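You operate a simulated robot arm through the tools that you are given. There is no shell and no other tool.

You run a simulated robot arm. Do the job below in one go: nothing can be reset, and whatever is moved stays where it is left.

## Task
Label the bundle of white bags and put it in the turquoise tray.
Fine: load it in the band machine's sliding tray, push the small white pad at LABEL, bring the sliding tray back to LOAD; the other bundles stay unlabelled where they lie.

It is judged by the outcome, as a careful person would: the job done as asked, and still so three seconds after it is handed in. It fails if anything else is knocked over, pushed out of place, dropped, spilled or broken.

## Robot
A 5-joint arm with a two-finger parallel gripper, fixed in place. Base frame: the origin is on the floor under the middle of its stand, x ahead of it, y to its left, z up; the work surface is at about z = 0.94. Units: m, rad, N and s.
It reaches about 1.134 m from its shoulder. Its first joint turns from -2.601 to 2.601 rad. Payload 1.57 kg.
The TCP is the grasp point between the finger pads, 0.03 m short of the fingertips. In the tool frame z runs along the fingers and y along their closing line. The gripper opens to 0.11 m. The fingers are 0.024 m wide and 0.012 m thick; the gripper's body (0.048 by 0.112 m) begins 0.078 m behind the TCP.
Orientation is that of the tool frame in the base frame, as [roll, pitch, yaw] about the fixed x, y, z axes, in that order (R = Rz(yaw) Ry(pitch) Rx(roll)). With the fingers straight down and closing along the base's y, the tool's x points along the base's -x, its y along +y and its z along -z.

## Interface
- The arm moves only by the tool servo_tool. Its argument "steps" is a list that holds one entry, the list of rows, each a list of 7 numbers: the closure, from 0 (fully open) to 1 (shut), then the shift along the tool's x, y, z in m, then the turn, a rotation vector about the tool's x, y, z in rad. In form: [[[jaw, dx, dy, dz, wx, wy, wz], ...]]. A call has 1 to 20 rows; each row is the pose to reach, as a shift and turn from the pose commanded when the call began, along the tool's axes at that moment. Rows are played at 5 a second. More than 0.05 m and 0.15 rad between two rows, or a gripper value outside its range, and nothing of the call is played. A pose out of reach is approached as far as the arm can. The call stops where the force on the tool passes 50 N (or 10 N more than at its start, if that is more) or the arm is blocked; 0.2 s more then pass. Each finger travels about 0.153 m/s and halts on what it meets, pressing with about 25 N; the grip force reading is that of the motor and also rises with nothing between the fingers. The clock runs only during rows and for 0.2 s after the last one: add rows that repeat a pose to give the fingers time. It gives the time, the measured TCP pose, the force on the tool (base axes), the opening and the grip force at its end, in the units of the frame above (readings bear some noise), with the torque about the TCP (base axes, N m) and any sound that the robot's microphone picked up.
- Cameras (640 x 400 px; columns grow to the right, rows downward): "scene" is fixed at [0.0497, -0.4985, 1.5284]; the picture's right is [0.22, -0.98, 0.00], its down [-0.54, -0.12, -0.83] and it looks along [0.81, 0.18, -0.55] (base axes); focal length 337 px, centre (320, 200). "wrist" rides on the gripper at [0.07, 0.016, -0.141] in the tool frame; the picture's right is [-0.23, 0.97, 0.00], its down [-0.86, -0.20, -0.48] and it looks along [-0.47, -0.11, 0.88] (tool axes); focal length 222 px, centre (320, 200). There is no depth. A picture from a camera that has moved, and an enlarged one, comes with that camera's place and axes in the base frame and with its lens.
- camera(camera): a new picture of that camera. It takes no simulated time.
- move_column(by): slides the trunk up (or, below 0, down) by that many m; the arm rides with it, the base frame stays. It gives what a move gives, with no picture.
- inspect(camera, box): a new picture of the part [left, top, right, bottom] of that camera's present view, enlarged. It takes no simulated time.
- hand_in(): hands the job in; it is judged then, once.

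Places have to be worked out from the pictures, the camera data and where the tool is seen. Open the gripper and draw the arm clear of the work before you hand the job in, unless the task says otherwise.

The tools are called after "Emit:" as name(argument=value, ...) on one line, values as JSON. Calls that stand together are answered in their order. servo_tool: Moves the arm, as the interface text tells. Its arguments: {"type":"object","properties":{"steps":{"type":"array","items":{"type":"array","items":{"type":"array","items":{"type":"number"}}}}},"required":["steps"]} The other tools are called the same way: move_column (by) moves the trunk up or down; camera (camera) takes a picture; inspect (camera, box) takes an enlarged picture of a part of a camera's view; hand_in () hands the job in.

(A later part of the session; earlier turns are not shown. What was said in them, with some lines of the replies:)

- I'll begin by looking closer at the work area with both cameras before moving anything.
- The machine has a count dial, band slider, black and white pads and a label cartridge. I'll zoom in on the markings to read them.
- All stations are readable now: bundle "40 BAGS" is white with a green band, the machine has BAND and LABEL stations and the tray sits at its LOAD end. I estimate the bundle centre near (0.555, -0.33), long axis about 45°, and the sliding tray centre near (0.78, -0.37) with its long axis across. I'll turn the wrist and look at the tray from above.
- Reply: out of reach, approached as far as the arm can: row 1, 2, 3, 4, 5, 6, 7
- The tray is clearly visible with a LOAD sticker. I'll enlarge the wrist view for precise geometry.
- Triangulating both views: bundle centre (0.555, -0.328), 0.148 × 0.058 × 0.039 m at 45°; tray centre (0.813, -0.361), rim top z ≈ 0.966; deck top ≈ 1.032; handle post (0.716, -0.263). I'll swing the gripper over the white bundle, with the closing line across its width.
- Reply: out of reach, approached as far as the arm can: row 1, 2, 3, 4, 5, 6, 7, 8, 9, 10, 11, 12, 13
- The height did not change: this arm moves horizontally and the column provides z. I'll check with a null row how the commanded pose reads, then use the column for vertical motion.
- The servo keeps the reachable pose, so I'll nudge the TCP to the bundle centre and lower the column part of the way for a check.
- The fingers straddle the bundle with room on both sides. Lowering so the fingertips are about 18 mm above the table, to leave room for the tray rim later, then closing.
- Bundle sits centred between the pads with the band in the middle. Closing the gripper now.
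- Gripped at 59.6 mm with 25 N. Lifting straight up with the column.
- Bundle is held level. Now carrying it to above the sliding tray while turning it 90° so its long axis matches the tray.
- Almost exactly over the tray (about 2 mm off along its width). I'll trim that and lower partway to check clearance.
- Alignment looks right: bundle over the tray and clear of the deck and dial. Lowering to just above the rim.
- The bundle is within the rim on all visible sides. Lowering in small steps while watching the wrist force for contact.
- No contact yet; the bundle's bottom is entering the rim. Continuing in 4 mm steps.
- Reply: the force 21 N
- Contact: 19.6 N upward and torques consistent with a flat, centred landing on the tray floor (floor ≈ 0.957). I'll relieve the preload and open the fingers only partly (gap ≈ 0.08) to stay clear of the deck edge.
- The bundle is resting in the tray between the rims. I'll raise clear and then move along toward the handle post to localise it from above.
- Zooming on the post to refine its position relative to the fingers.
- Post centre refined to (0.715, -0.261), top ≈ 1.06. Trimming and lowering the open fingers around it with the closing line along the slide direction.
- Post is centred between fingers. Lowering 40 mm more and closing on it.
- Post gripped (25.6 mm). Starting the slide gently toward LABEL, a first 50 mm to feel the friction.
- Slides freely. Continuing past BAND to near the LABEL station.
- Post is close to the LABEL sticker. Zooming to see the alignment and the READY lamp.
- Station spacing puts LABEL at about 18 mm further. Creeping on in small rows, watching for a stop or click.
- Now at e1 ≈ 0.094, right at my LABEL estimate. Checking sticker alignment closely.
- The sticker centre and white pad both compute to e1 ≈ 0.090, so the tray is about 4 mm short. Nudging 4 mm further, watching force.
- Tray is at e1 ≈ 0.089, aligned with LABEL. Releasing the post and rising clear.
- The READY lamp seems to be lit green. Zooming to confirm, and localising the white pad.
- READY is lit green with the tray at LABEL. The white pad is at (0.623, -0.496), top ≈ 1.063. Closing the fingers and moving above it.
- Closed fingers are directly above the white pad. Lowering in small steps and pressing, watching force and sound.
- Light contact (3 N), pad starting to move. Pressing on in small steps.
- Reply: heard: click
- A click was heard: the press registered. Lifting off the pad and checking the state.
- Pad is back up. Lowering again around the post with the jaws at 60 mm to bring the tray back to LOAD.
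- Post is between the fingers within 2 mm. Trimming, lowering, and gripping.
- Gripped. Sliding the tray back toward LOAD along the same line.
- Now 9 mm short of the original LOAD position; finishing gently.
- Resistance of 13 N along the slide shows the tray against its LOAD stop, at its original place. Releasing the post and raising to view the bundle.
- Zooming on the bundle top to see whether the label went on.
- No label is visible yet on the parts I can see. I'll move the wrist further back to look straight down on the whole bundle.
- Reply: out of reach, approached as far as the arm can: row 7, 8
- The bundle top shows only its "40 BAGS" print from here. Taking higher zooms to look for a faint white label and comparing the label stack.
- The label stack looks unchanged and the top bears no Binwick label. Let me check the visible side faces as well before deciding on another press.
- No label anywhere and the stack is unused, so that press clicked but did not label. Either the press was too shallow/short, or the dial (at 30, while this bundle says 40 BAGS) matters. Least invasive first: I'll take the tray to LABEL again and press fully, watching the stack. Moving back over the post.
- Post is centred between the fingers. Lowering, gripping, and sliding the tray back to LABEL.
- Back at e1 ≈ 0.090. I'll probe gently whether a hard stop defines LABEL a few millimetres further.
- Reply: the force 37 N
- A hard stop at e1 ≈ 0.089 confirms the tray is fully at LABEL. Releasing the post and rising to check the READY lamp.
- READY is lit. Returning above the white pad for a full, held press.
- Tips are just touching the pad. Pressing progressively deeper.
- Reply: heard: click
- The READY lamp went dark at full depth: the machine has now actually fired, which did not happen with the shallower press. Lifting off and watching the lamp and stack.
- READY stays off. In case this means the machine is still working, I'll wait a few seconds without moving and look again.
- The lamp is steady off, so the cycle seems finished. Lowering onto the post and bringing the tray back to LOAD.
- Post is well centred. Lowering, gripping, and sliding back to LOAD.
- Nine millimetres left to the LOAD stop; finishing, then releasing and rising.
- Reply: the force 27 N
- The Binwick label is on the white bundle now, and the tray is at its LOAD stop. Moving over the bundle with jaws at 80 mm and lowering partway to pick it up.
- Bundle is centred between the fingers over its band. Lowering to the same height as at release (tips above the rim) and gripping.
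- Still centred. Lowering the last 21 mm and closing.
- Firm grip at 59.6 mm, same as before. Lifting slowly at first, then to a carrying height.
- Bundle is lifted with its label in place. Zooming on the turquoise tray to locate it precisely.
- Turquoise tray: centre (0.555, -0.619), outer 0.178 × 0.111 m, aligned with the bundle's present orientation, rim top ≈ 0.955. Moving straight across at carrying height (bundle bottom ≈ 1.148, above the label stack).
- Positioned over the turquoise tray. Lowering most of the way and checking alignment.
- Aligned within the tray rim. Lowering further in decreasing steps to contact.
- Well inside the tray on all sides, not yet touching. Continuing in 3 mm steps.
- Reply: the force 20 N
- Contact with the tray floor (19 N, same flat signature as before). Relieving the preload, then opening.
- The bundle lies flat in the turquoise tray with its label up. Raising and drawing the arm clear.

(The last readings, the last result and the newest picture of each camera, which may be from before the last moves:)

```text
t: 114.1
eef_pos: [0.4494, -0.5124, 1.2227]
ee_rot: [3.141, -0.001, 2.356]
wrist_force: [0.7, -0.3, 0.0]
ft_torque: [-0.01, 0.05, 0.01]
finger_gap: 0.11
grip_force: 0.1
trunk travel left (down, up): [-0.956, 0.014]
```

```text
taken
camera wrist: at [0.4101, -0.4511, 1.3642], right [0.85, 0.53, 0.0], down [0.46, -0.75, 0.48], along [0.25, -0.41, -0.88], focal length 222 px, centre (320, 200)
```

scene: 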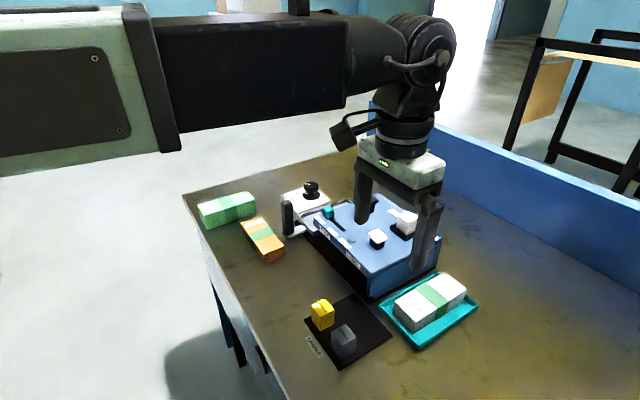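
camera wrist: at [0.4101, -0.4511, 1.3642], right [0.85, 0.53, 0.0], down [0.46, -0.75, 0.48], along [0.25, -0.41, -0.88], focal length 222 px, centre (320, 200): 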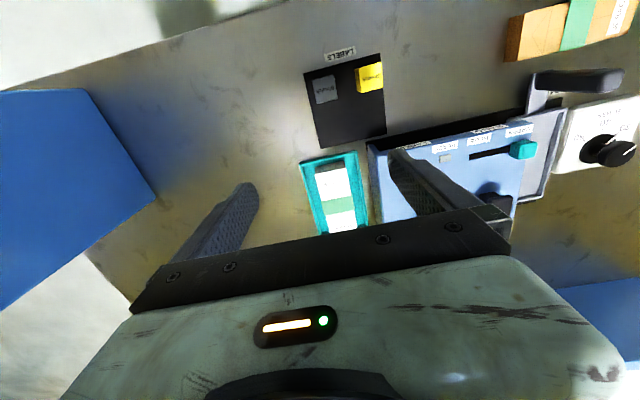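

Final check of the bundle, tray position, and the rest of the machine at higher zoom.

Emit:
inspect(camera="scene", box=[370, 250, 490, 360])

Emit:
inspect(camera="scene", box=[190, 170, 360, 290])

Emit:
inspect(camera="wrist", box=[290, 30, 640, 250])

```text
3.64 times, centred on (430, 305) of scene
camera zoom: at [0.0497, -0.4985, 1.5284], right [0.22, -0.98, 0.0], down [-0.54, -0.12, -0.83], along [0.81, 0.18, -0.55], focal length 1226 px, centre (-80, -182)
```

zoom: 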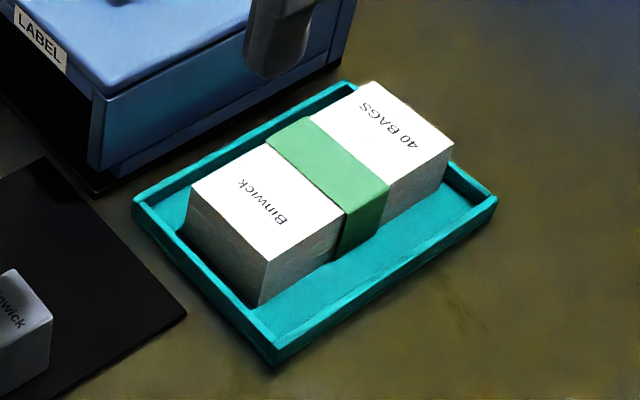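

```text
3.33 times, centred on (275, 230) of scene
camera zoom: at [0.0497, -0.4985, 1.5284], right [0.22, -0.98, 0.0], down [-0.54, -0.12, -0.83], along [0.81, 0.18, -0.55], focal length 1124 px, centre (470, 100)
```

zoom: 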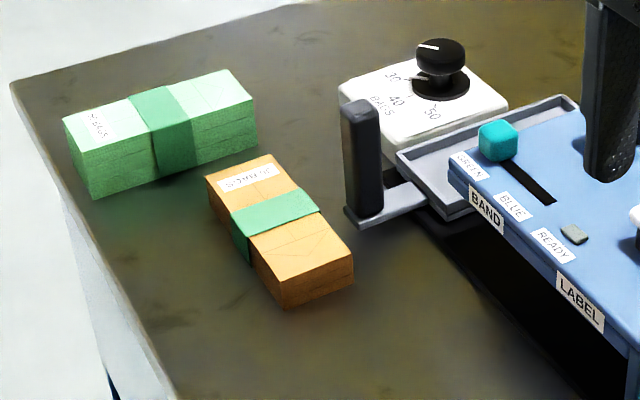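

```text
1.82 times, centred on (465, 140) of wrist
camera zoom: at [0.4101, -0.4511, 1.3642], right [0.85, 0.53, 0.0], down [0.46, -0.75, 0.48], along [0.25, -0.41, -0.88], focal length 404 px, centre (56, 309)
```

zoom: 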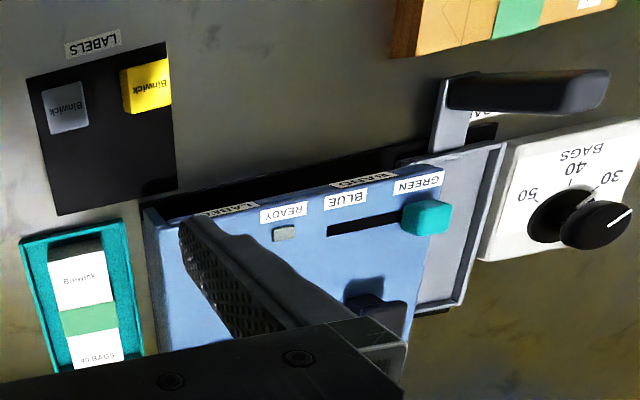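

The white bundle has its Binwick label and lies flat in the turquoise tray. The sliding tray is empty at LOAD, the other bundles and label stacks haven't moved, and the gripper is open and clear. Handing in.

Emit:
hand_in()

```text
The job is handed in.
```

The white bundle now has a "Binwick" label on top and is lying flat in the turquoise tray. The sliding tray is empty and back against its LOAD stop. In the last pictures nothing else had moved: the other bundles and the spare label stacks were where they started.

- **Second press:** The first push on the white pad clicked but left no label, because I hadn't pressed it far enough. I took the tray back to LABEL and pressed fully. The READY lamp went out, and the label was on the bundle when the tray came back to LOAD.
- **Dial:** I left the bag-count dial at 30, although this bundle is marked 40 BAGS. The task didn't mention the dial, and the label went on without changing it.

The gripper is open and the arm is clear of the work. I have handed the job in but haven't seen the judgement.
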